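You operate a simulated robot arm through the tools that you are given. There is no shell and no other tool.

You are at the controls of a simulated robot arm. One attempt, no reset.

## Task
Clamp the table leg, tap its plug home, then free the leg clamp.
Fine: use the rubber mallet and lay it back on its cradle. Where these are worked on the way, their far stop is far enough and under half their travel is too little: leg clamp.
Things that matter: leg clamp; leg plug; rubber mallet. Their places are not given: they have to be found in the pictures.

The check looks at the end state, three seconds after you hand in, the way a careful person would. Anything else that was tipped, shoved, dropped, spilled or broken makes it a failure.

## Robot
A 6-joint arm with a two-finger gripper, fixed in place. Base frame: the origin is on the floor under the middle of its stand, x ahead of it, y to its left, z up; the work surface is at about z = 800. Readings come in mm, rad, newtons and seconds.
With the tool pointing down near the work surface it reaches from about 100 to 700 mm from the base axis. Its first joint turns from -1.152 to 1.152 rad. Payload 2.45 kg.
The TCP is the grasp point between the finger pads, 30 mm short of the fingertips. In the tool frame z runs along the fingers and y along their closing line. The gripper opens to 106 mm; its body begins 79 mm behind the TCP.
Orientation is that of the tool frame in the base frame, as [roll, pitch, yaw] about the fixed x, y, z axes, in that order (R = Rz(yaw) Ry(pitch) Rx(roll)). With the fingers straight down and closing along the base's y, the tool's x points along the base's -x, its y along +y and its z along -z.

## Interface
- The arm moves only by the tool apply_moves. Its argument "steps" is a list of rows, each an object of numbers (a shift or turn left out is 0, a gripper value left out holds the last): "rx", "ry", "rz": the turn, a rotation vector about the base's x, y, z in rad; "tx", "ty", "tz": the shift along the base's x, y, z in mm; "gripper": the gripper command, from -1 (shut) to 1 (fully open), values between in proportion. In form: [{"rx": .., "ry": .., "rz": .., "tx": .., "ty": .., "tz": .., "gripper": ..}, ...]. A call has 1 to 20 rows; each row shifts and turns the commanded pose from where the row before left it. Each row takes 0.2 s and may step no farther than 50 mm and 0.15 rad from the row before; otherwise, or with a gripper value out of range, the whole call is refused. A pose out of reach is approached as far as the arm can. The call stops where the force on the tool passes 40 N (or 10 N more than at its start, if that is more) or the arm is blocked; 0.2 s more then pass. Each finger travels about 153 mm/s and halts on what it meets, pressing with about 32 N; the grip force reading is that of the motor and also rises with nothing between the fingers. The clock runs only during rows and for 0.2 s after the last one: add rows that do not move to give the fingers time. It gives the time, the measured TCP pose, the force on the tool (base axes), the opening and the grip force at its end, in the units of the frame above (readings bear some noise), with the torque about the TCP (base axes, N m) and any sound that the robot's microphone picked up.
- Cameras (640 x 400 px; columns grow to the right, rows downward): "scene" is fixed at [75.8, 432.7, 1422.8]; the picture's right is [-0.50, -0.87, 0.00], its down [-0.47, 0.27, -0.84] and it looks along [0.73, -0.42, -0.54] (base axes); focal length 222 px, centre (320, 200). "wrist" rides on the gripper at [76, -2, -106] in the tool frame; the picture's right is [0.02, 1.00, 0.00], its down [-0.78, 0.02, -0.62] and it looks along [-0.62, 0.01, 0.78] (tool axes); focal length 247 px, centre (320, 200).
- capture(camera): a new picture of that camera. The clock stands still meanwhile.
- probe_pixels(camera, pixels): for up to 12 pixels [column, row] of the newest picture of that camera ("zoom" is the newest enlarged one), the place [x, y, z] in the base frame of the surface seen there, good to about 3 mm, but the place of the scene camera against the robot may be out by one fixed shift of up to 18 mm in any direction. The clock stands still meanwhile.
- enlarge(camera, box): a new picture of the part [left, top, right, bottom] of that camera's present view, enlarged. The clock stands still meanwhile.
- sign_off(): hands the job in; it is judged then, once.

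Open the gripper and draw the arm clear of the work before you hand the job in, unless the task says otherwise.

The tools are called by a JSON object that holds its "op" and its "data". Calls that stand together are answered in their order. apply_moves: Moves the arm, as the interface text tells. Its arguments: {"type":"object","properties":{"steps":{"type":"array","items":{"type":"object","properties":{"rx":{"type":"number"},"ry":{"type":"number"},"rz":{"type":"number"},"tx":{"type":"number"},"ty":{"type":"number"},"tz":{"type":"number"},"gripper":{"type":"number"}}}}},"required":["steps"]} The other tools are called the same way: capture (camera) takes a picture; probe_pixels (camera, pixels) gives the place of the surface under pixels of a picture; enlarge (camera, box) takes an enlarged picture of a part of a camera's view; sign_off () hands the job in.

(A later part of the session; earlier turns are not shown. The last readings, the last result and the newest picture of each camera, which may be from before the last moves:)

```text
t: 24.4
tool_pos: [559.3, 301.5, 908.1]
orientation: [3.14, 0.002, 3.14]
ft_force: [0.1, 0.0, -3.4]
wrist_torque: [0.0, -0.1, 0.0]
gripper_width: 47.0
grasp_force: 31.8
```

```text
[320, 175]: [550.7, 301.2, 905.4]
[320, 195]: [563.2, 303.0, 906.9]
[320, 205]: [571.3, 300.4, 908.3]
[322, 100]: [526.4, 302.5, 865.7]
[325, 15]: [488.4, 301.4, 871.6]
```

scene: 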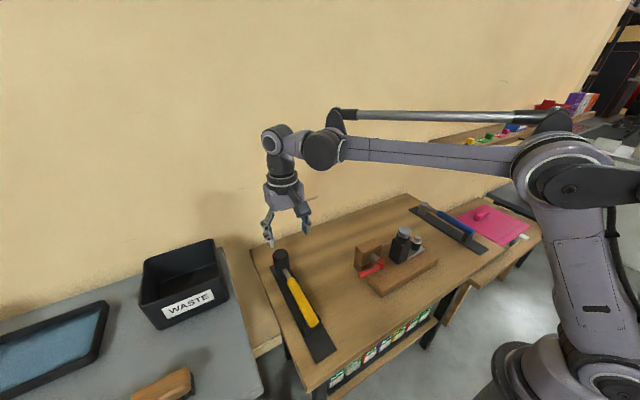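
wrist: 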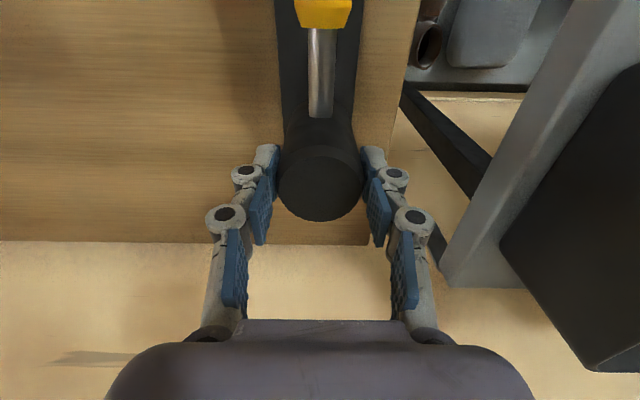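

This time the head rose 11.5 mm with the arm's 11.4 mm, so there is no slip and it hangs at 3.4 N. I'll continue lifting to about z = 1100.

{"op": "apply_moves", "data": {"steps": [{"tz": 10}, {"tz": 15}, {"tz": 20}, {"tz": 20}, {"tz": 20}, {"tz": 20}, {"tz": 20}, {"tz": 20}, {"tz": 20}, {"tz": 15}, {"tz": 12}, {}]}}

{"op": "capture", "data": {"camera": "wrist"}}

{"op": "capture", "data": {"camera": "scene"}}

{"op": "probe_pixels", "data": {"camera": "wrist", "pixels": [[320, 195], [320, 205], [322, 100], [325, 15]]}}

```text
t: 27.0
tool_pos: [547.2, 296.1, 1095.2]
orientation: [3.141, 0.003, -3.14]
ft_force: [0.5, 0.6, -3.5]
wrist_torque: [-0.02, -0.14, 0.0]
gripper_width: 47.0
grasp_force: 32.0
out of reach, approached as far as the arm can: row 11
```

```text
taken
```

wrist: 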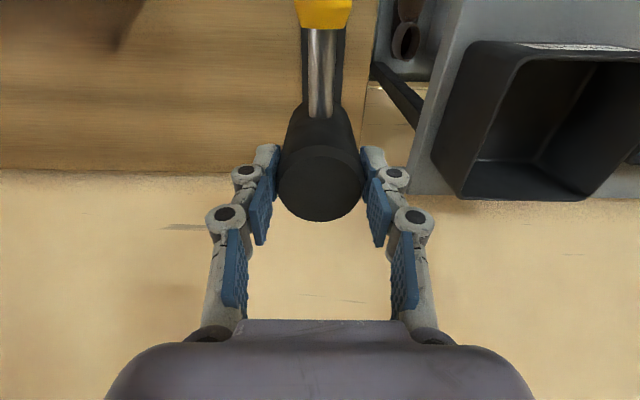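

```text
taken
```

scene: 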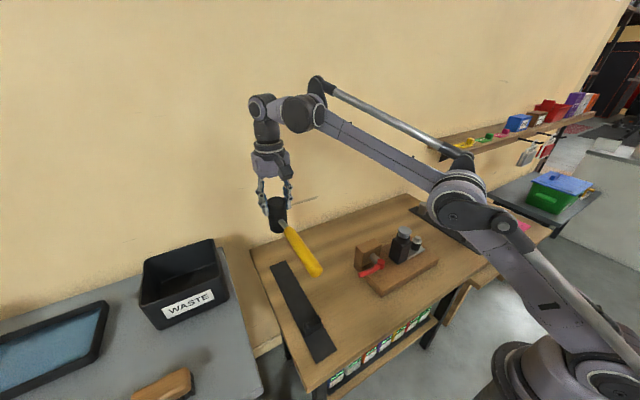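

```text
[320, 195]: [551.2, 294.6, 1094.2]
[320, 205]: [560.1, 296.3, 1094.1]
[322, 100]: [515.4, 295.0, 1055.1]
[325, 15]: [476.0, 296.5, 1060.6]
```

The mallet hangs straight with no slip (head top 1094 vs TCP 1095). I'll carry it over toward the leg, halfway first.

{"op": "apply_moves", "data": {"steps": [{"tx": -15, "ty": -15}, {"tx": -15, "ty": -25}, {"tx": -15, "ty": -30}, {"tx": -15, "ty": -30}, {"tx": -15, "ty": -30}, {"tx": -15, "ty": -30}, {"tx": -10, "ty": -20}, {}]}}

{"op": "capture", "data": {"camera": "scene"}}

{"op": "capture", "data": {"camera": "wrist"}}

```text
t: 28.8
tool_pos: [446.8, 115.5, 1094.4]
orientation: [3.14, 0.002, -3.141]
ft_force: [0.1, 0.1, -2.6]
wrist_torque: [0.0, -0.13, -0.02]
gripper_width: 47.2
grasp_force: 31.8
```

```text
taken
```

scene: 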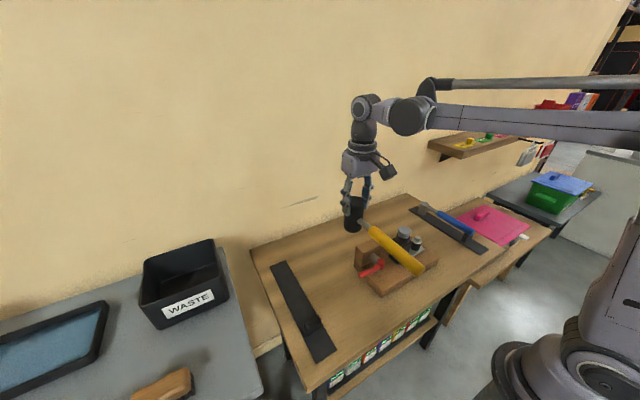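

```text
taken
```

wrist: 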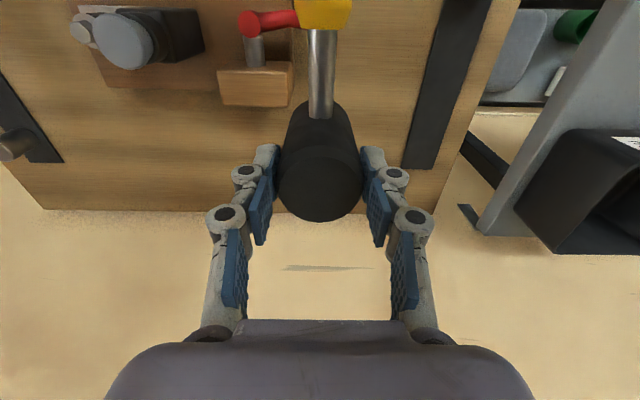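

The plug and leg are visible at wrist [130,40], so I'll enlarge and probe them for the exact plug centre and height before moving over.

{"op": "enlarge", "data": {"camera": "wrist", "box": [50, 0, 230, 110]}}

{"op": "probe_pixels", "data": {"camera": "wrist", "pixels": [[122, 40], [97, 40], [148, 40], [122, 18], [122, 62], [150, 55], [165, 35], [190, 30]]}}

```text
3.56 times, centred on (140, 55) of wrist
```

zoom: 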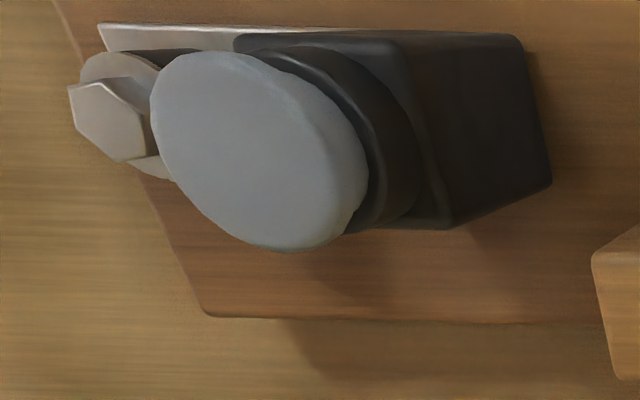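

```text
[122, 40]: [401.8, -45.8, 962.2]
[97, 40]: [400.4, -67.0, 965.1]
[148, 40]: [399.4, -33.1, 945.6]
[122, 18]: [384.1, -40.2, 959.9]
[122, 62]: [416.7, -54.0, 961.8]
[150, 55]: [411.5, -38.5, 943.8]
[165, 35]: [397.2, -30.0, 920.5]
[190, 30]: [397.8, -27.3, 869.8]
```

The gray cap's top is at z≈962. I'll probe its rim and the black collar just under it to fix the centre and see the remaining gap.

{"op": "probe_pixels", "data": {"camera": "zoom", "pixels": [[245, 152], [160, 110], [330, 180], [230, 60], [280, 240], [345, 100], [355, 190], [380, 130], [400, 200], [430, 200], [300, 70]]}}

{"op": "enlarge", "data": {"camera": "scene", "box": [370, 210, 450, 290]}}

```text
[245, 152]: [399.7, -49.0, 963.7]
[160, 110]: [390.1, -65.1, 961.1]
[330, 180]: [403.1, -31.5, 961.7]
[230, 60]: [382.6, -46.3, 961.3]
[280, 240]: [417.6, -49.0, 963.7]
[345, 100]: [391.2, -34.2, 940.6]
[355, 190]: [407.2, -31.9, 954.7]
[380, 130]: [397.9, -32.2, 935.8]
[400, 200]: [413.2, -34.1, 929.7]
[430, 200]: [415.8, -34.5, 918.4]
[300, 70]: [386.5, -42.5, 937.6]
```

```text
5.00 times, centred on (410, 250) of scene
```

zoom: 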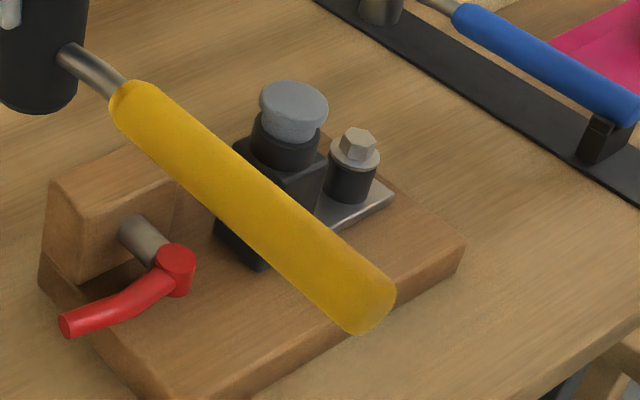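

The plug centre is about (400, -49) with its top at z≈962, and the flange stands roughly 10 mm proud of the collar. I'll move the mallet head over it at the same height.

{"op": "apply_moves", "data": {"steps": [{"tx": -8, "ty": -25}, {"tx": -8, "ty": -28}, {"tx": -8, "ty": -28}, {"tx": -8, "ty": -28}, {"tx": -8, "ty": -28}, {"tx": -7, "ty": -27}, {}, {}]}}

{"op": "capture", "data": {"camera": "scene"}}

{"op": "enlarge", "data": {"camera": "scene", "box": [350, 160, 480, 290]}}

{"op": "capture", "data": {"camera": "wrist"}}

```text
t: 30.6
tool_pos: [403.5, -49.1, 1095.6]
orientation: [3.14, 0.002, 3.141]
ft_force: [-0.4, -0.2, -3.4]
wrist_torque: [0.02, -0.15, 0.01]
gripper_width: 46.9
grasp_force: 32.2
```

```text
taken
```

scene: 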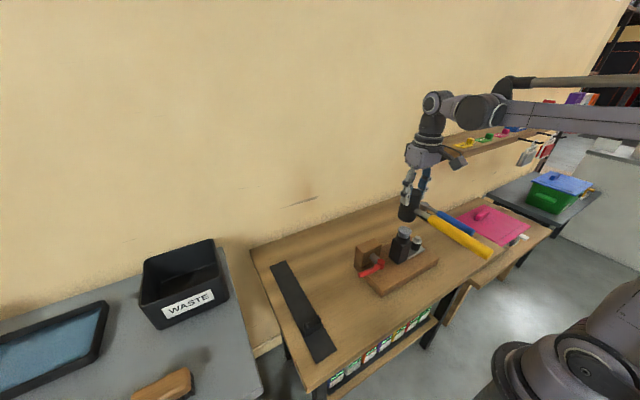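

```text
3.08 times, centred on (415, 225) of scene
```

zoom: 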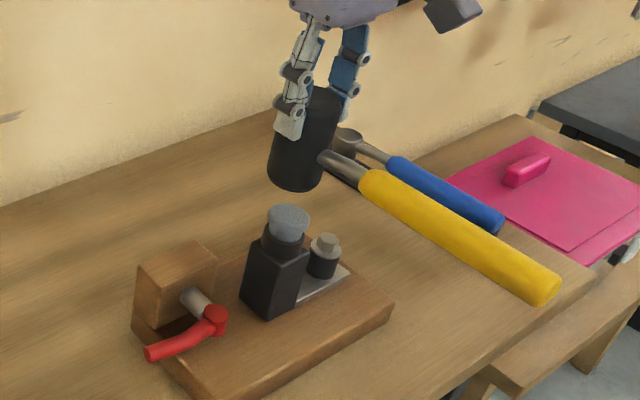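

```text
taken
```

wrist: 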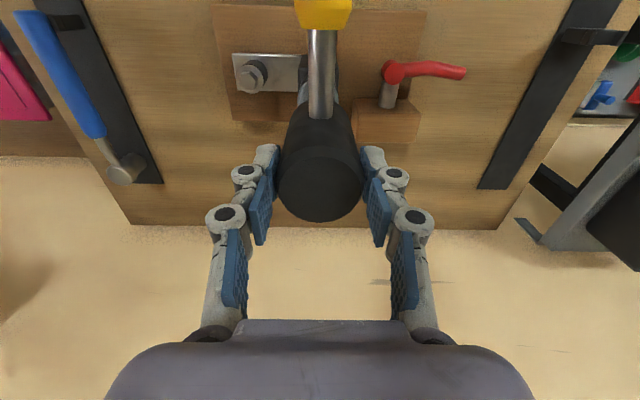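

The mallet head hangs right above the plug with the clamp at its far stop. I'll lower close to the plug and then make a first moderate tap.

{"op": "apply_moves", "data": {"steps": [{"tx": -3, "tz": -12}, {"tz": -10}, {}, {"tz": -25}, {}]}}

{"op": "enlarge", "data": {"camera": "scene", "box": [350, 160, 480, 290]}}

{"op": "capture", "data": {"camera": "wrist"}}

```text
t: 31.8
tool_pos: [398.7, -47.0, 1047.8]
orientation: [3.139, 0.004, -3.141]
ft_force: [4.4, -0.6, 25.1]
wrist_torque: [-0.02, -0.14, 0.0]
gripper_width: 46.9
grasp_force: 31.9
```

```text
3.08 times, centred on (415, 225) of scene
```

zoom: 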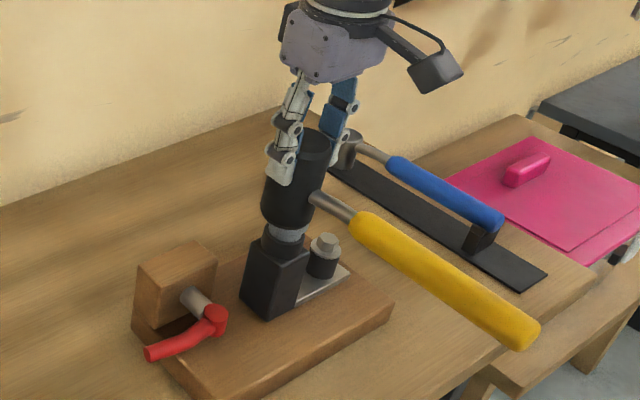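

```text
taken
```

wrist: 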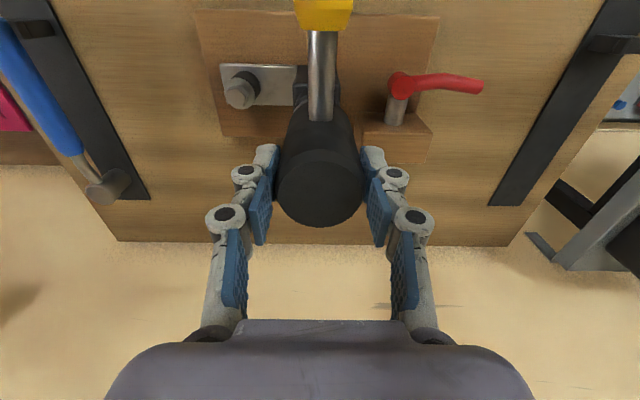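

The head is on the plug with 25 N pressing and the TCP at 1047.8. I'll check for grip slip by probing the head top and the plug stem.

{"op": "probe_pixels", "data": {"camera": "wrist", "pixels": [[320, 185], [320, 200], [320, 215], [322, 100]]}}

{"op": "enlarge", "data": {"camera": "scene", "box": [390, 210, 430, 260]}}

{"op": "probe_pixels", "data": {"camera": "zoom", "pixels": [[260, 210], [230, 230], [240, 260], [240, 200]]}}

```text
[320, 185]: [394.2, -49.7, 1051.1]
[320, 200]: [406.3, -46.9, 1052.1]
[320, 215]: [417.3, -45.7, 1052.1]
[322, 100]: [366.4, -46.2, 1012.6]
```

```text
8.00 times, centred on (410, 235) of scene
```

zoom: 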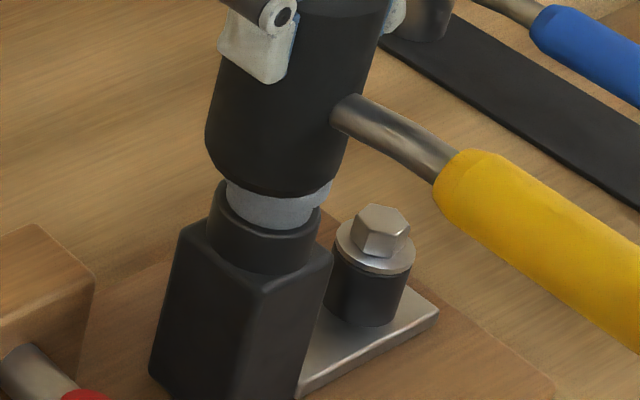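

```text
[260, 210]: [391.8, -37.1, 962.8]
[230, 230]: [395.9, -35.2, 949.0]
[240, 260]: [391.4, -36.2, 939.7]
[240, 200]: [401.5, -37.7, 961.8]
```

The head slid up about 5 mm in the pads, and the plug may have moved a little. I'll raise the mallet and look at the plug's height.

{"op": "apply_moves", "data": {"steps": [{"tz": 20}, {"tz": 25}, {}]}}

{"op": "enlarge", "data": {"camera": "scene", "box": [390, 210, 430, 260]}}

{"op": "probe_pixels", "data": {"camera": "zoom", "pixels": [[270, 180], [250, 195], [260, 170], [290, 195], [240, 240], [260, 210]]}}

```text
t: 32.6
tool_pos: [398.4, -45.7, 1092.7]
orientation: [3.139, 0.001, -3.141]
ft_force: [0.4, -0.2, -4.4]
wrist_torque: [0.03, -0.13, -0.01]
gripper_width: 47.1
grasp_force: 32.0
```

```text
8.00 times, centred on (410, 235) of scene
```

zoom: 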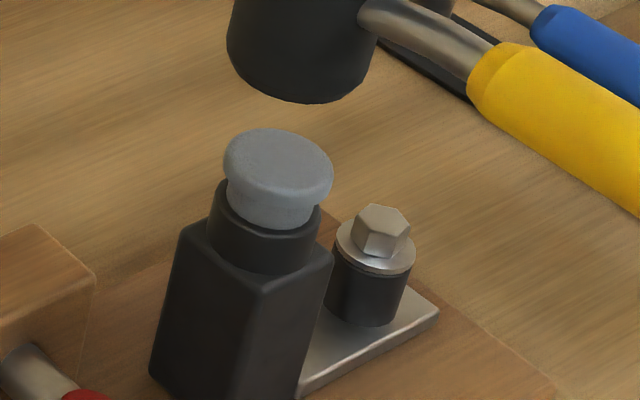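

```text
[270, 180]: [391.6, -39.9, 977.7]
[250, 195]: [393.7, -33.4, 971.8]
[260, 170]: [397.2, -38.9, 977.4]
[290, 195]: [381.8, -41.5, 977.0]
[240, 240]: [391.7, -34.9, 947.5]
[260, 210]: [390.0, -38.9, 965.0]
```

The plug top is still at 977.5 in the scene frame (977.9 before), so the soft push did not drive it. I'll raise higher and strike at full allowed speed, aiming about 8 mm past contact.

{"op": "apply_moves", "data": {"steps": [{"tx": 1.5, "ty": -3, "tz": 25}, {"tz": 25}, {}, {"tz": -50}, {"tz": -50}, {}]}}

{"op": "capture", "data": {"camera": "wrist"}}

{"op": "enlarge", "data": {"camera": "scene", "box": [390, 210, 430, 260]}}

{"op": "probe_pixels", "data": {"camera": "wrist", "pixels": [[320, 185], [320, 200], [320, 215], [322, 100]]}}

```text
t: 34.0
tool_pos: [400.3, -52.6, 1042.6]
orientation: [3.139, 0.005, 3.141]
ft_force: [2.0, -1.2, 23.4]
wrist_torque: [-0.11, 0.05, 0.0]
gripper_width: 47.3
grasp_force: 31.7
```

```text
taken
```

wrist: 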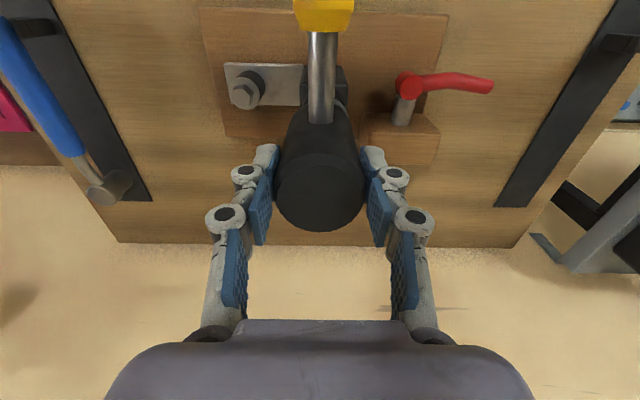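

```text
8.00 times, centred on (410, 235) of scene
```

zoom: 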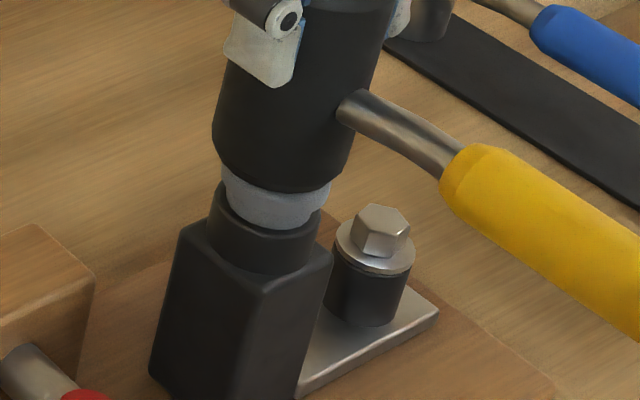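

```text
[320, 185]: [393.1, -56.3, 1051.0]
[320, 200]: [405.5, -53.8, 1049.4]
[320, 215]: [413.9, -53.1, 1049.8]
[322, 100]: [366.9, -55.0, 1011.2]
```

The head slipped up a bit more (top now TCP+7) while pressing about 23 N, so the pads slip near 25–30 N. I'll raise and measure whether the plug moved.

{"op": "apply_moves", "data": {"steps": [{"tz": 25}, {"tz": 25}, {}]}}

{"op": "enlarge", "data": {"camera": "scene", "box": [390, 210, 430, 260]}}

{"op": "probe_pixels", "data": {"camera": "zoom", "pixels": [[270, 180], [250, 195], [260, 170], [290, 195], [280, 165], [260, 210]]}}

```text
t: 34.8
tool_pos: [401.1, -51.5, 1093.0]
orientation: [3.139, 0.002, -3.142]
ft_force: [0.5, 0.2, -3.2]
wrist_torque: [0.01, -0.15, 0.02]
gripper_width: 46.7
grasp_force: 32.4
```

```text
8.00 times, centred on (410, 235) of scene
```

zoom: 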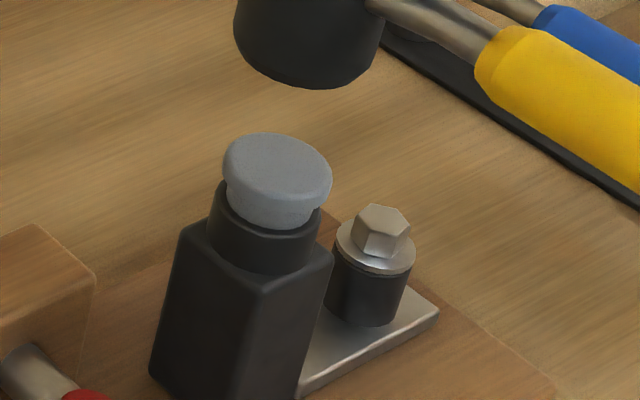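

```text
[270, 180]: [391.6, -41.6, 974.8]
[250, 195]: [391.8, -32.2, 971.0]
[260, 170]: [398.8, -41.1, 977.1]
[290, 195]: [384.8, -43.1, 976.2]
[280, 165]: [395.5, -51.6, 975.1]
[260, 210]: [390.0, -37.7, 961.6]
```

The cap's top rim dropped from row 128 to 133 in the same zoom, so the plug went down about 2 mm. Full-speed strikes work, so I'll do two more in a row.

{"op": "apply_moves", "data": {"steps": [{"ty": 2, "tz": 45}, {}, {"tz": -50}, {"tz": -50}, {}, {"tz": 50}, {"tz": 50}, {}, {"tz": -50}, {"tz": -50}, {"tz": -4}, {}, {"tz": 50}, {}]}}

{"op": "enlarge", "data": {"camera": "scene", "box": [390, 210, 430, 260]}}

{"op": "capture", "data": {"camera": "wrist"}}

{"op": "probe_pixels", "data": {"camera": "wrist", "pixels": [[320, 185], [320, 200], [320, 215], [322, 100], [323, 15]]}}

```text
t: 37.8
tool_pos: [401.8, -47.2, 1082.5]
orientation: [3.139, 0.001, 3.141]
ft_force: [-0.3, -0.2, -3.3]
wrist_torque: [0.0, -0.16, 0.01]
gripper_width: 46.9
grasp_force: 32.6
```

```text
8.00 times, centred on (410, 235) of scene
```

zoom: 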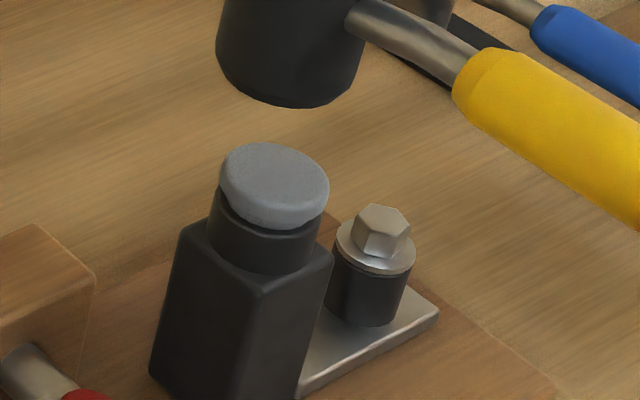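

```text
taken
```

wrist: 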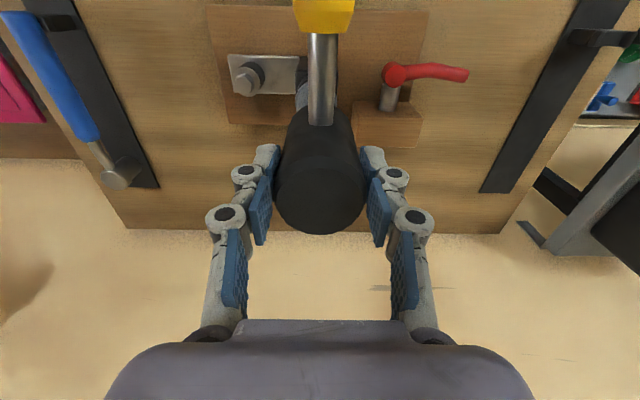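

```text
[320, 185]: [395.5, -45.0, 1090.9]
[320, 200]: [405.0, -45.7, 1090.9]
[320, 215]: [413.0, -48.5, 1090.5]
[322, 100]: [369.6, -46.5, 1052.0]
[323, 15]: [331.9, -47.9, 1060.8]
```

The rim moved from row 133 to 143, about 4 mm more, and only a thin gap remains above the collar. The grip slipped barely 1 mm, so I'll do two more strikes.

{"op": "apply_moves", "data": {"steps": [{"ty": -1, "tz": 50}, {}, {"tz": -50}, {"tz": -49}, {}, {"tz": 50}, {"tz": 50}, {}, {"tz": -50}, {"tz": -50}, {"tz": -4}, {}, {"tz": 50}, {}]}}

{"op": "enlarge", "data": {"camera": "scene", "box": [390, 210, 430, 260]}}

{"op": "capture", "data": {"camera": "wrist"}}

{"op": "probe_pixels", "data": {"camera": "wrist", "pixels": [[320, 185], [320, 200], [320, 215], [322, 100], [323, 15]]}}

```text
t: 40.4
tool_pos: [401.5, -46.2, 1032.0]
orientation: [3.136, 0.001, -3.14]
ft_force: [-1.3, 1.1, 24.7]
wrist_torque: [-0.1, 0.14, -0.02]
gripper_width: 47.2
grasp_force: 32.0
stopped in row 12: the force on the tool passed its limit at 42 N (the readings are from after the stop); the commanded pose is now the measured one
```

```text
8.00 times, centred on (410, 235) of scene
```

zoom: 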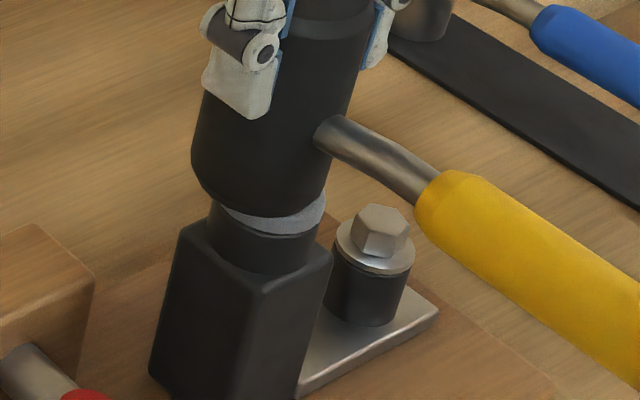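

```text
taken
```

wrist: 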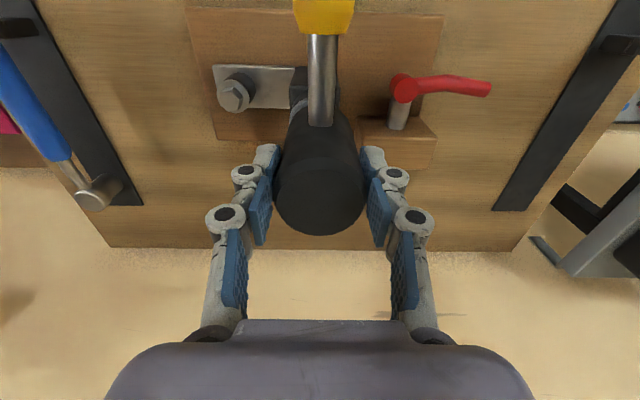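

```text
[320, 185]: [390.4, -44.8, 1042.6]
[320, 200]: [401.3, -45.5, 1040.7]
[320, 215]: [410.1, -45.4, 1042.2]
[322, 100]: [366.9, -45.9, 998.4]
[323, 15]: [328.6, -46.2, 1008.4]
```

It stopped at 42 N, firmer than before, so the plug may be bottoming out. I'll raise and inspect the plug against the collar.

{"op": "apply_moves", "data": {"steps": [{"tz": 25}, {"tz": 35}, {}]}}

{"op": "enlarge", "data": {"camera": "scene", "box": [390, 210, 430, 260]}}

{"op": "probe_pixels", "data": {"camera": "zoom", "pixels": [[270, 190], [250, 195], [260, 180], [290, 195], [280, 175], [240, 250]]}}

```text
t: 41.1
tool_pos: [401.2, -44.4, 1090.4]
orientation: [3.138, 0.003, -3.14]
ft_force: [-1.2, 0.4, -3.2]
wrist_torque: [-0.01, -0.14, 0.0]
gripper_width: 47.3
grasp_force: 32.3
```

```text
8.00 times, centred on (410, 235) of scene
```

zoom: 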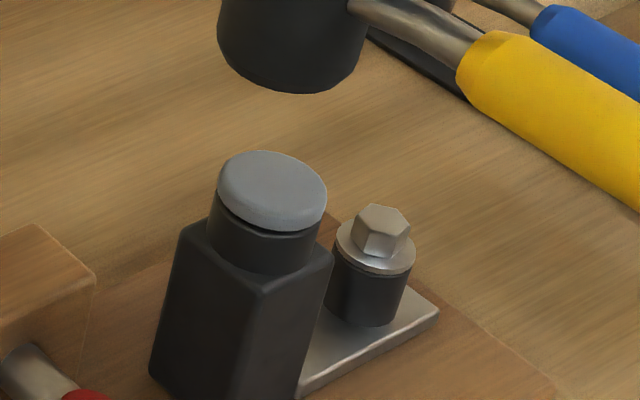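

```text
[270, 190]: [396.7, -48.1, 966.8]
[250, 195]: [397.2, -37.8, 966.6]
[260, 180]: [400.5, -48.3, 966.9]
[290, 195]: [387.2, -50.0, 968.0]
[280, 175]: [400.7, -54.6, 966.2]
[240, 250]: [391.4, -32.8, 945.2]
```

The plug top is now 967 in the scene frame, down about 11 mm, with the flange right at the collar. I'll give one more strike to make sure it is home, then compare the rim row (now 151).

{"op": "apply_moves", "data": {"steps": [{"ty": -3, "tz": 40}, {}, {"tz": -50}, {"tz": -51}, {}, {}]}}

{"op": "apply_moves", "data": {"steps": [{"tz": 30}, {"tz": 30}, {}]}}

{"op": "enlarge", "data": {"camera": "scene", "box": [390, 210, 430, 260]}}

{"op": "capture", "data": {"camera": "wrist"}}

{"op": "probe_pixels", "data": {"camera": "wrist", "pixels": [[320, 185], [320, 200], [320, 215], [322, 100], [323, 15]]}}

```text
refused: row 4 steps farther than a row can; nothing moved
```

```text
t: 42.0
tool_pos: [400.7, -47.3, 1150.8]
orientation: [3.136, 0.002, -3.138]
ft_force: [-0.4, 0.1, -3.1]
wrist_torque: [-0.01, -0.14, -0.02]
gripper_width: 46.7
grasp_force: 31.9
```

```text
8.00 times, centred on (410, 235) of scene
```

zoom: 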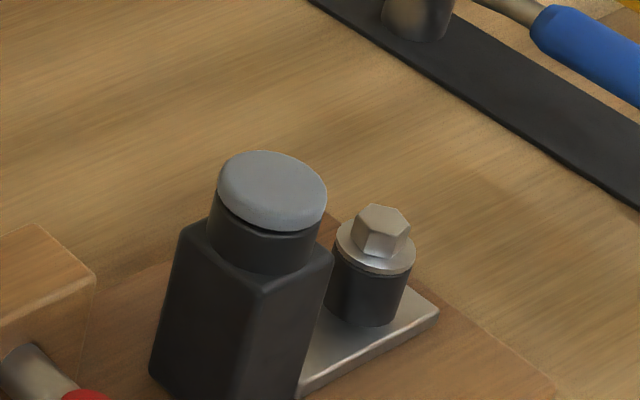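

```text
taken
```

wrist: 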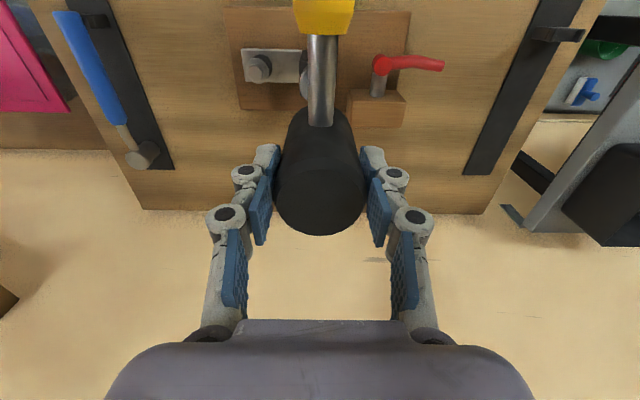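

```text
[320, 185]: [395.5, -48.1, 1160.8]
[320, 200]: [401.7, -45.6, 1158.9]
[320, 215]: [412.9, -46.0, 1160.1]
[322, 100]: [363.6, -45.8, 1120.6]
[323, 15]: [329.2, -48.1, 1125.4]
```

The strike rows were refused (51 mm) and only the raise ran, so I'm at z=1150.8. I'll lower 20 mm and give one more full-speed strike, ending about 3 mm past contact.

{"op": "apply_moves", "data": {"steps": [{"ty": -2, "tz": -20}, {}, {"tz": -50}, {"tz": -50}, {"tz": -2}, {}]}}

{"op": "apply_moves", "data": {"steps": [{"tz": 30}, {"tz": 40}, {}]}}

{"op": "enlarge", "data": {"camera": "scene", "box": [390, 210, 430, 260]}}

{"op": "capture", "data": {"camera": "wrist"}}

{"op": "probe_pixels", "data": {"camera": "wrist", "pixels": [[320, 185], [320, 200], [320, 215], [322, 100], [323, 15]]}}

```text
t: 43.4
tool_pos: [398.4, -48.0, 1027.2]
orientation: [3.138, 0.001, -3.14]
ft_force: [-7.5, 1.4, 36.9]
wrist_torque: [0.08, 0.4, -0.02]
gripper_width: 47.3
grasp_force: 31.9
```

```text
t: 44.1
tool_pos: [400.5, -46.1, 1095.0]
orientation: [3.137, 0.003, -3.141]
ft_force: [-0.1, -0.2, -3.0]
wrist_torque: [0.0, -0.14, 0.03]
gripper_width: 47.0
grasp_force: 31.7
```

```text
8.00 times, centred on (410, 235) of scene
```

zoom: 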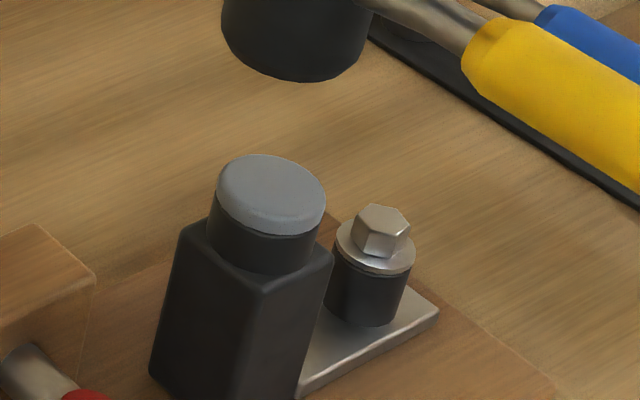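

```text
taken
```

wrist: 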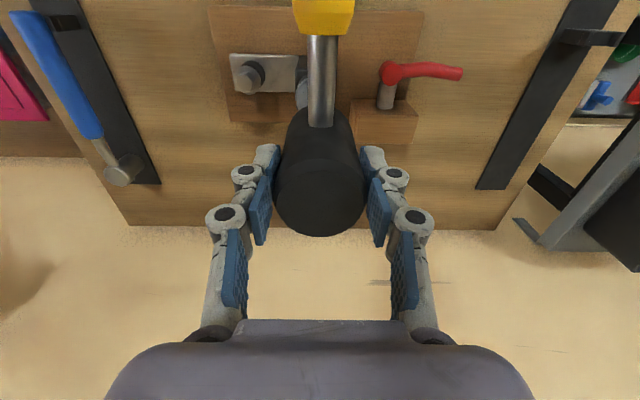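

```text
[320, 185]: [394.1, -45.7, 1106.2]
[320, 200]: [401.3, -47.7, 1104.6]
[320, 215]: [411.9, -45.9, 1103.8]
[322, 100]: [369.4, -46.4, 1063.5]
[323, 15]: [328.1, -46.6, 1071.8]
```

The rim moved 3 more rows (151→154), so it wasn't fully home yet. I'll strike again and compare.

{"op": "apply_moves", "data": {"steps": [{"ty": -2, "tz": 32}, {}, {"tz": -50}, {"tz": -50}, {"tz": -2}, {}]}}

{"op": "apply_moves", "data": {"steps": [{"tz": 30}, {"tz": 40}, {}]}}

{"op": "enlarge", "data": {"camera": "scene", "box": [390, 210, 430, 260]}}

{"op": "capture", "data": {"camera": "wrist"}}

{"op": "probe_pixels", "data": {"camera": "wrist", "pixels": [[320, 185], [320, 200], [320, 215], [322, 100], [323, 15]]}}

```text
t: 45.5
tool_pos: [400.2, -52.9, 1026.7]
orientation: [3.14, 0.003, -3.14]
ft_force: [-2.1, -0.8, 36.7]
wrist_torque: [0.0, 0.17, 0.02]
gripper_width: 47.2
grasp_force: 32.0
```

```text
t: 46.4
tool_pos: [401.0, -50.5, 1096.8]
orientation: [3.137, 0.006, -3.141]
ft_force: [0.6, -0.3, -3.0]
wrist_torque: [-0.02, -0.16, -0.02]
gripper_width: 47.2
grasp_force: 32.1
```

```text
8.00 times, centred on (410, 235) of scene
```

zoom: 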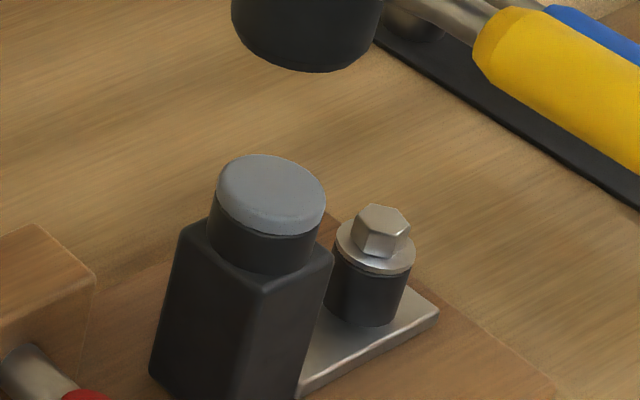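

```text
taken
```

wrist: 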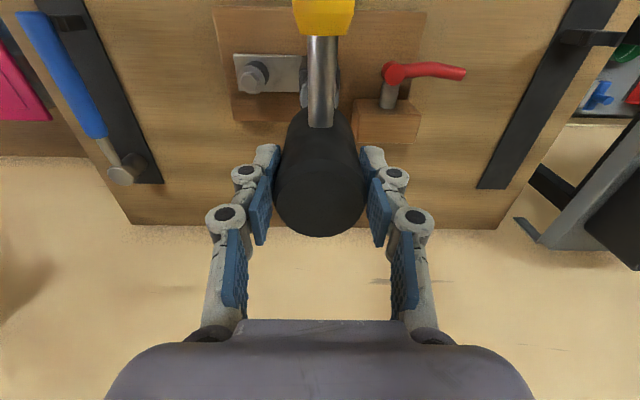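

```text
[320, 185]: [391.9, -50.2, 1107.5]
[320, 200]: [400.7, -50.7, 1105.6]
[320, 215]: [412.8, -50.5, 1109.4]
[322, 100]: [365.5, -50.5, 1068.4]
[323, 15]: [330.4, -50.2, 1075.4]
```

The rim stayed at row 154–155 after that strike, so the plug is home. Now I'll carry the mallet back toward its cradle, retracing the path.

{"op": "apply_moves", "data": {"steps": [{"tx": 6, "ty": 20}, {"tx": 8, "ty": 28}, {"tx": 8, "ty": 28}, {"tx": 8, "ty": 28}, {"tx": 8, "ty": 28}, {"tx": 8, "ty": 28}, {"tx": 12, "ty": 28, "tz": -6}, {"tx": 12, "ty": 28, "tz": -6}, {"tx": 12, "ty": 28, "tz": -8}, {"tx": 14, "ty": 28, "tz": -8}, {"tx": 14, "ty": 28, "tz": -10}, {"tx": 14, "ty": 28, "tz": -12}, {"tx": 14, "ty": 20, "tz": -15}, {"tx": 10, "ty": 3, "tz": -15}, {}, {}]}}

{"op": "capture", "data": {"camera": "wrist"}}

{"op": "capture", "data": {"camera": "scene"}}

```text
t: 49.8
tool_pos: [549.4, 301.1, 1018.1]
orientation: [3.135, 0.002, -3.139]
ft_force: [0.1, -0.2, -3.3]
wrist_torque: [-0.03, -0.13, 0.01]
gripper_width: 46.9
grasp_force: 31.8
```

```text
taken
```

wrist: 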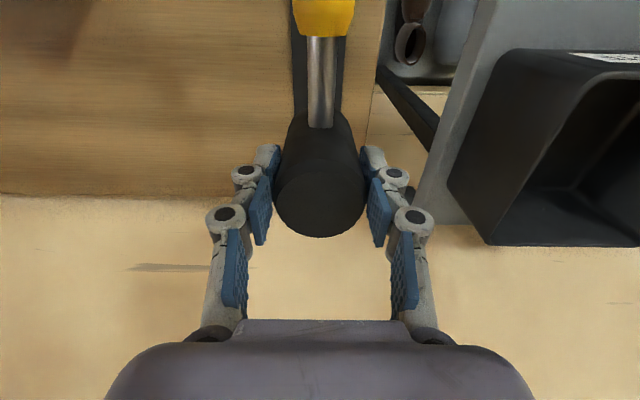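

```text
taken
```

scene: 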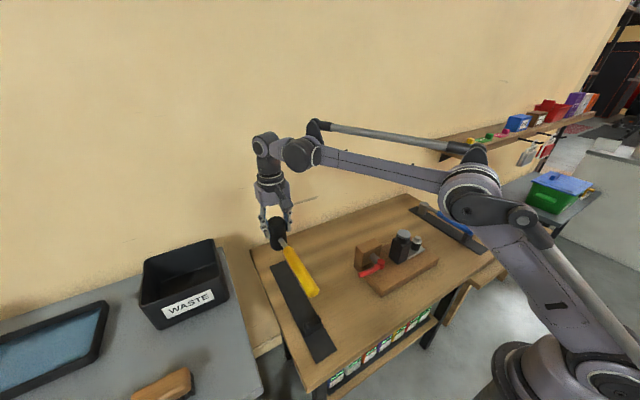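

The mallet is above its cradle. I'll probe the head rim and handle, as well as the cradle plate edges and tail block, to align before lowering.

{"op": "probe_pixels", "data": {"camera": "wrist", "pixels": [[320, 233], [320, 228], [282, 200], [358, 200], [320, 195], [321, 33], [322, 5], [322, 100], [291, 60], [349, 60], [296, 110], [346, 110]]}}

{"op": "enlarge", "data": {"camera": "scene", "box": [250, 210, 350, 370]}}

```text
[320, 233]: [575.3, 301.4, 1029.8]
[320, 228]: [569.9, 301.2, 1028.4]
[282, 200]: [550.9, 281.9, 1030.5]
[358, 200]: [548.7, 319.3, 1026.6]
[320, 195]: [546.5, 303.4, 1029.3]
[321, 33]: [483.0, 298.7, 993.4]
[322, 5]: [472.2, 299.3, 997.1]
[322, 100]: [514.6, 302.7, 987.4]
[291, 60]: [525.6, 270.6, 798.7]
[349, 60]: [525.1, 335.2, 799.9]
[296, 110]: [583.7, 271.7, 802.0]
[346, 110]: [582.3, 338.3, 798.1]
```

```text
2.50 times, centred on (300, 290) of scene
```

zoom: 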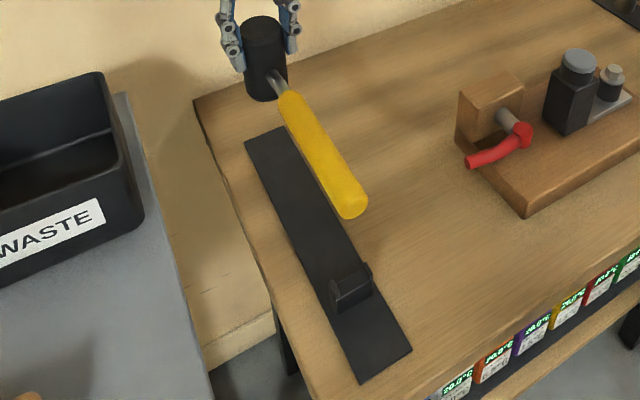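

The head-to-TCP offset is unchanged along x, and the plate is centred near y≈301. I'll move to x≈557.5 and lower to just above the cradle.

{"op": "apply_moves", "data": {"steps": [{"tx": 4, "tz": -20, "rx": -0.006}, {"tx": 4, "tz": -25}, {"tz": -25}, {"tz": -25}, {"tz": -20}, {}, {}]}}

{"op": "capture", "data": {"camera": "wrist"}}

{"op": "enlarge", "data": {"camera": "scene", "box": [250, 210, 350, 370]}}

{"op": "probe_pixels", "data": {"camera": "wrist", "pixels": [[320, 233], [320, 200], [282, 200], [358, 200], [321, 33], [322, 5], [322, 100]]}}

```text
t: 51.4
tool_pos: [557.6, 302.7, 903.4]
orientation: [-3.14, 0.005, -3.14]
ft_force: [-0.4, 0.4, -2.5]
wrist_torque: [0.02, -0.14, -0.03]
gripper_width: 47.0
grasp_force: 31.8
```

```text
taken
```

wrist: 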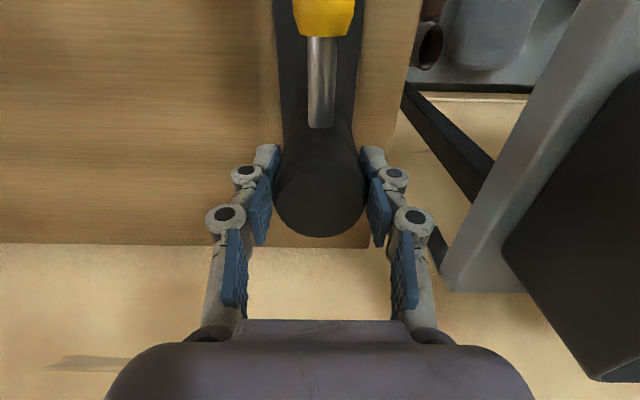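

```text
2.50 times, centred on (300, 290) of scene
```

zoom: 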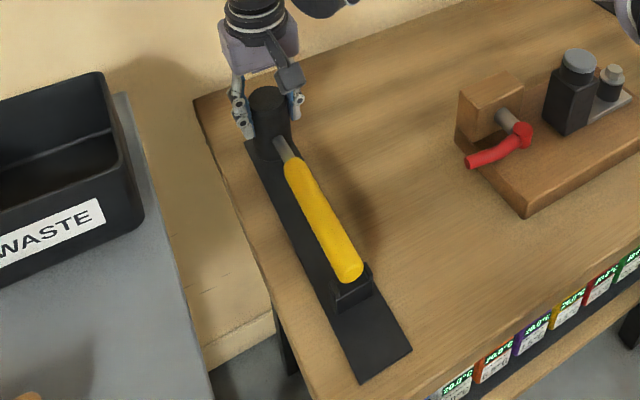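

```text
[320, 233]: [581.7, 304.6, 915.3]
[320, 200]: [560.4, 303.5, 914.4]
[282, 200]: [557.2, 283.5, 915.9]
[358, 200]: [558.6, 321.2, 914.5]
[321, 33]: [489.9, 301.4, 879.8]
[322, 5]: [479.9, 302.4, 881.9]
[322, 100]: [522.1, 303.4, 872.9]
```

The head top is at 914.5, about 19 mm above rest, and the tail lines up over its block. I'll lower gently in decreasing steps.

{"op": "apply_moves", "data": {"steps": [{"ty": -1, "tz": -7}, {"tz": -6}, {"tz": -3}, {}, {}]}}

{"op": "enlarge", "data": {"camera": "scene", "box": [250, 210, 350, 370]}}

{"op": "capture", "data": {"camera": "wrist"}}

{"op": "probe_pixels", "data": {"camera": "wrist", "pixels": [[320, 200], [282, 200], [358, 200], [322, 5], [322, 100]]}}

```text
t: 52.5
tool_pos: [559.0, 300.7, 886.5]
orientation: [-3.14, 0.004, -3.14]
ft_force: [0.0, -0.1, -3.0]
wrist_torque: [-0.02, -0.16, -0.02]
gripper_width: 46.9
grasp_force: 31.8
```

```text
2.50 times, centred on (300, 290) of scene
```

zoom: 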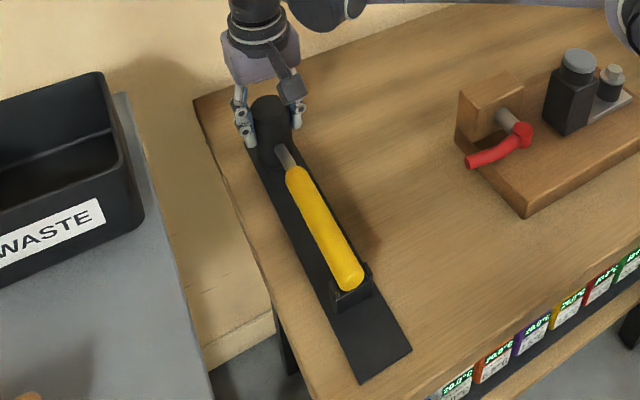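

```text
taken
```

wrist: 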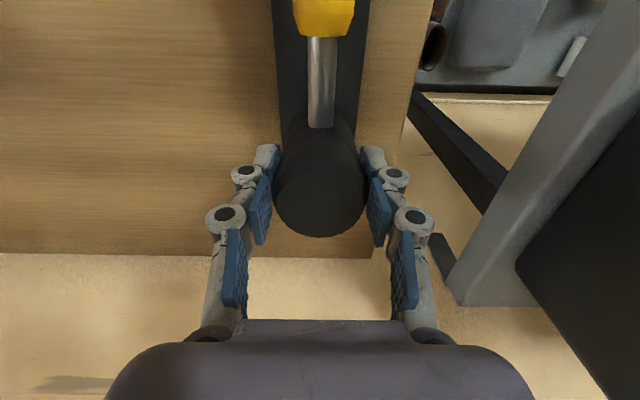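

```text
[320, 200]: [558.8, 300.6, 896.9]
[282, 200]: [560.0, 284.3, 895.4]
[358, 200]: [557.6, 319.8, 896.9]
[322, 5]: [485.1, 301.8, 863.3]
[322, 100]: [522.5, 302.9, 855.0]
```

It's about 1–2 mm above its rest (Fz still −3 N). I'll lower 1 mm at a time until it takes the weight.

{"op": "apply_moves", "data": {"steps": [{"tz": -1}, {"tz": -1}, {}]}}

```text
t: 53.4
tool_pos: [557.9, 299.6, 884.9]
orientation: [3.14, 0.004, -3.139]
ft_force: [4.8, 3.2, 14.9]
wrist_torque: [0.49, 0.1, -0.46]
gripper_width: 47.0
grasp_force: 32.3
```

The mallet now rests on its cradle (Fz +15 N). I'll open the fingers gently and raise clear.

{"op": "apply_moves", "data": {"steps": [{"tz": 0.7, "gripper": -0.05}, {"gripper": 0.05}, {"gripper": 0.2}, {"gripper": 0.5}, {}, {}]}}

{"op": "apply_moves", "data": {"steps": [{"tz": 15}, {"tz": 30}, {"tz": 40}, {"tx": -20, "tz": 40}, {"tx": -30, "tz": 20}, {}]}}

{"op": "capture", "data": {"camera": "wrist"}}

{"op": "enlarge", "data": {"camera": "scene", "box": [250, 230, 350, 370]}}

```text
t: 54.8
tool_pos: [559.1, 300.0, 884.5]
orientation: [-3.141, 0.003, -3.14]
ft_force: [-0.7, 0.5, -0.2]
wrist_torque: [0.0, 0.02, -0.02]
gripper_width: 79.4
grasp_force: 0.0
```

```text
t: 56.1
tool_pos: [507.4, 299.7, 1028.8]
orientation: [-3.139, 0.003, -3.138]
ft_force: [-0.6, 0.7, 0.2]
wrist_torque: [0.01, 0.01, -0.04]
gripper_width: 79.4
grasp_force: 0.0
```

```text
taken
```

wrist: 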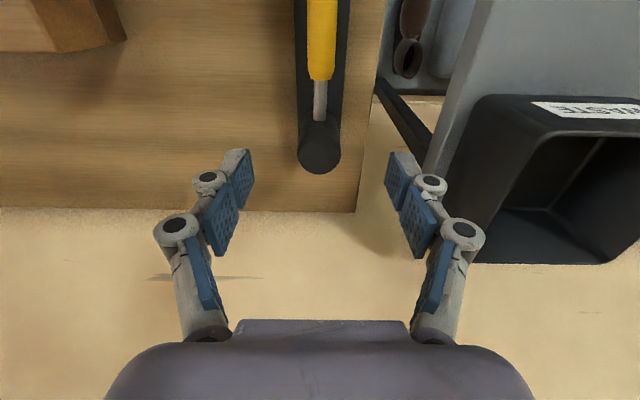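

```text
2.86 times, centred on (300, 300) of scene
```

zoom: 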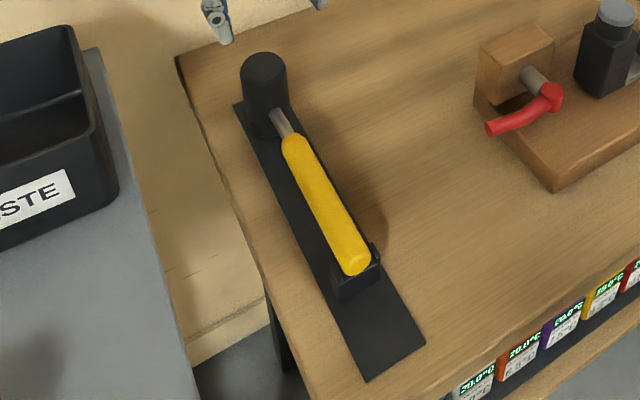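

The mallet lies on its cradle just as before (tail at zoom [355,262], head at [264,68]). I'll shut the fingers and move back to view the lever for releasing the clamp.

{"op": "apply_moves", "data": {"steps": [{"tx": -30, "ty": -20, "gripper": -1}, {"tx": -35, "ty": -30}, {"tx": -35, "ty": -30}, {"tx": -35, "ty": -30}, {"tx": -35, "ty": -30}, {"tx": -35, "ty": -30}, {"tx": -35, "ty": -10}, {}]}}

{"op": "capture", "data": {"camera": "wrist"}}

{"op": "enlarge", "data": {"camera": "wrist", "box": [130, 90, 350, 260]}}

```text
t: 58.0
tool_pos: [267.1, 119.7, 1031.6]
orientation: [-3.14, 0.003, -3.141]
ft_force: [0.5, -0.4, -1.2]
wrist_torque: [-0.01, -0.03, -0.01]
gripper_width: 0.0
grasp_force: 28.4
```

```text
taken
```

wrist: 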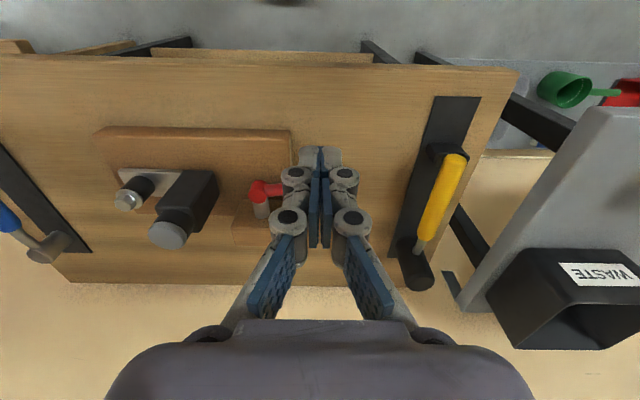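

```text
2.35 times, centred on (240, 175) of wrist
```

zoom: 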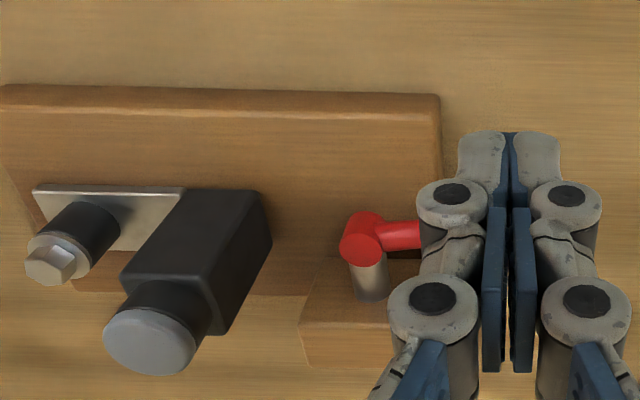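

The plug's cap now sits flush on the collar. The fingers hide the lever tip here, so I'll probe it in the scene view, which has an offset of about (-2, +3, +15).

{"op": "enlarge", "data": {"camera": "scene", "box": [345, 225, 425, 295]}}

{"op": "probe_pixels", "data": {"camera": "wrist", "pixels": [[256, 193], [270, 190], [275, 190], [170, 235], [185, 215], [420, 230], [450, 170]]}}

```text
5.71 times, centred on (385, 260) of scene
```

zoom: 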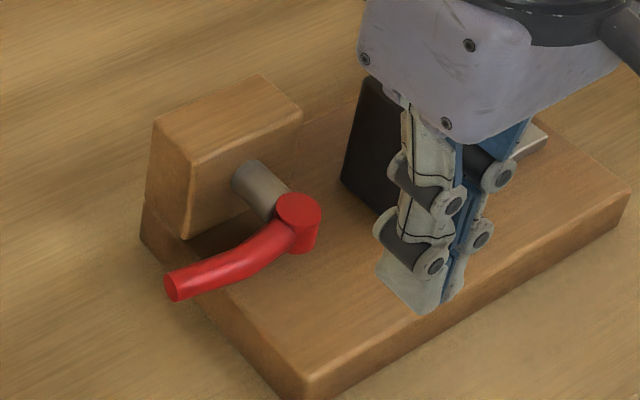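

```text
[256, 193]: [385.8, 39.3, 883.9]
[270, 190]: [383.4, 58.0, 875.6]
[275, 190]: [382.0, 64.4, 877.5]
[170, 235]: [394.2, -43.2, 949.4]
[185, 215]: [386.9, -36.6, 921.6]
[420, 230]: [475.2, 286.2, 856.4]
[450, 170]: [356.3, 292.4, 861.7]
```

{"op": "probe_pixels", "data": {"camera": "zoom", "pixels": [[178, 283], [200, 272], [230, 258], [260, 245], [298, 210], [185, 270], [170, 285], [160, 230], [215, 200]]}}

```text
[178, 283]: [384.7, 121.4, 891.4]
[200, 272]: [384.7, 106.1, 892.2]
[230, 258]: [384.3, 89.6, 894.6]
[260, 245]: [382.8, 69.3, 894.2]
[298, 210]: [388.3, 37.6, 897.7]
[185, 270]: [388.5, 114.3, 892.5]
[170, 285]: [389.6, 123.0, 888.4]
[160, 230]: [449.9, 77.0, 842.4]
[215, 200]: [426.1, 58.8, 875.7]
```

The lever points along +y with its tip near (391, 119) in the robot frame. I'll go over to its +x side at about (436, 118) with fingers closed, and lower to z≈889.

{"op": "apply_moves", "data": {"steps": [{"tx": 40, "ty": -1}, {"tx": 45, "ty": -1}, {"tx": 45}, {"tx": 39}, {"tz": -45}, {"tz": -45}, {}]}}

{"op": "capture", "data": {"camera": "wrist"}}

{"op": "enlarge", "data": {"camera": "scene", "box": [325, 190, 455, 300]}}

```text
t: 59.5
tool_pos: [438.2, 117.7, 941.6]
orientation: [-3.139, 0.003, -3.139]
ft_force: [1.2, 0.3, -1.0]
wrist_torque: [-0.01, -0.03, 0.0]
gripper_width: 0.0
grasp_force: 28.4
```

```text
taken
```

wrist: 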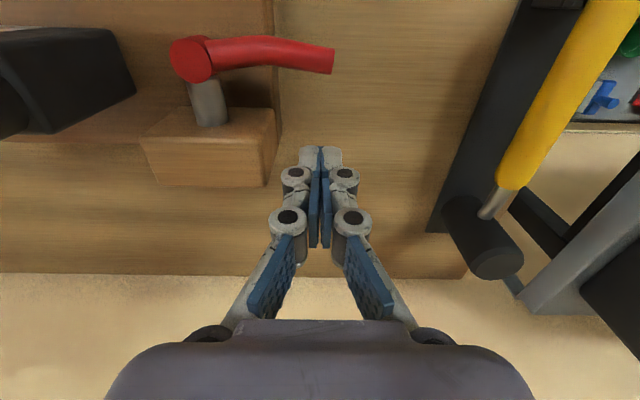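

```text
3.64 times, centred on (390, 245) of scene
```

zoom: 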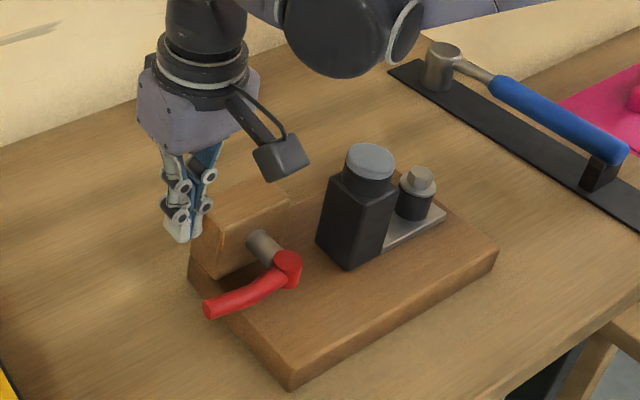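

The fingers are on the +x side of the lever, clear of the block. I'll probe the lever precisely in this view before lowering.

{"op": "probe_pixels", "data": {"camera": "wrist", "pixels": [[328, 62], [320, 70], [320, 52], [300, 52], [260, 50], [215, 55], [192, 60], [262, 150], [268, 120]]}}

```text
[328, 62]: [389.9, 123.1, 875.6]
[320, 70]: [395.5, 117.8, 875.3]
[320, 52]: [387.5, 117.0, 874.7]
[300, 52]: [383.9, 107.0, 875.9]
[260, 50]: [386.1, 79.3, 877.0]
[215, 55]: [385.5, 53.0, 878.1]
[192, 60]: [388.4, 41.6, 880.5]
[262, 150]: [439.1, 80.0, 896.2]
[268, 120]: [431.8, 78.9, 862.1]
```

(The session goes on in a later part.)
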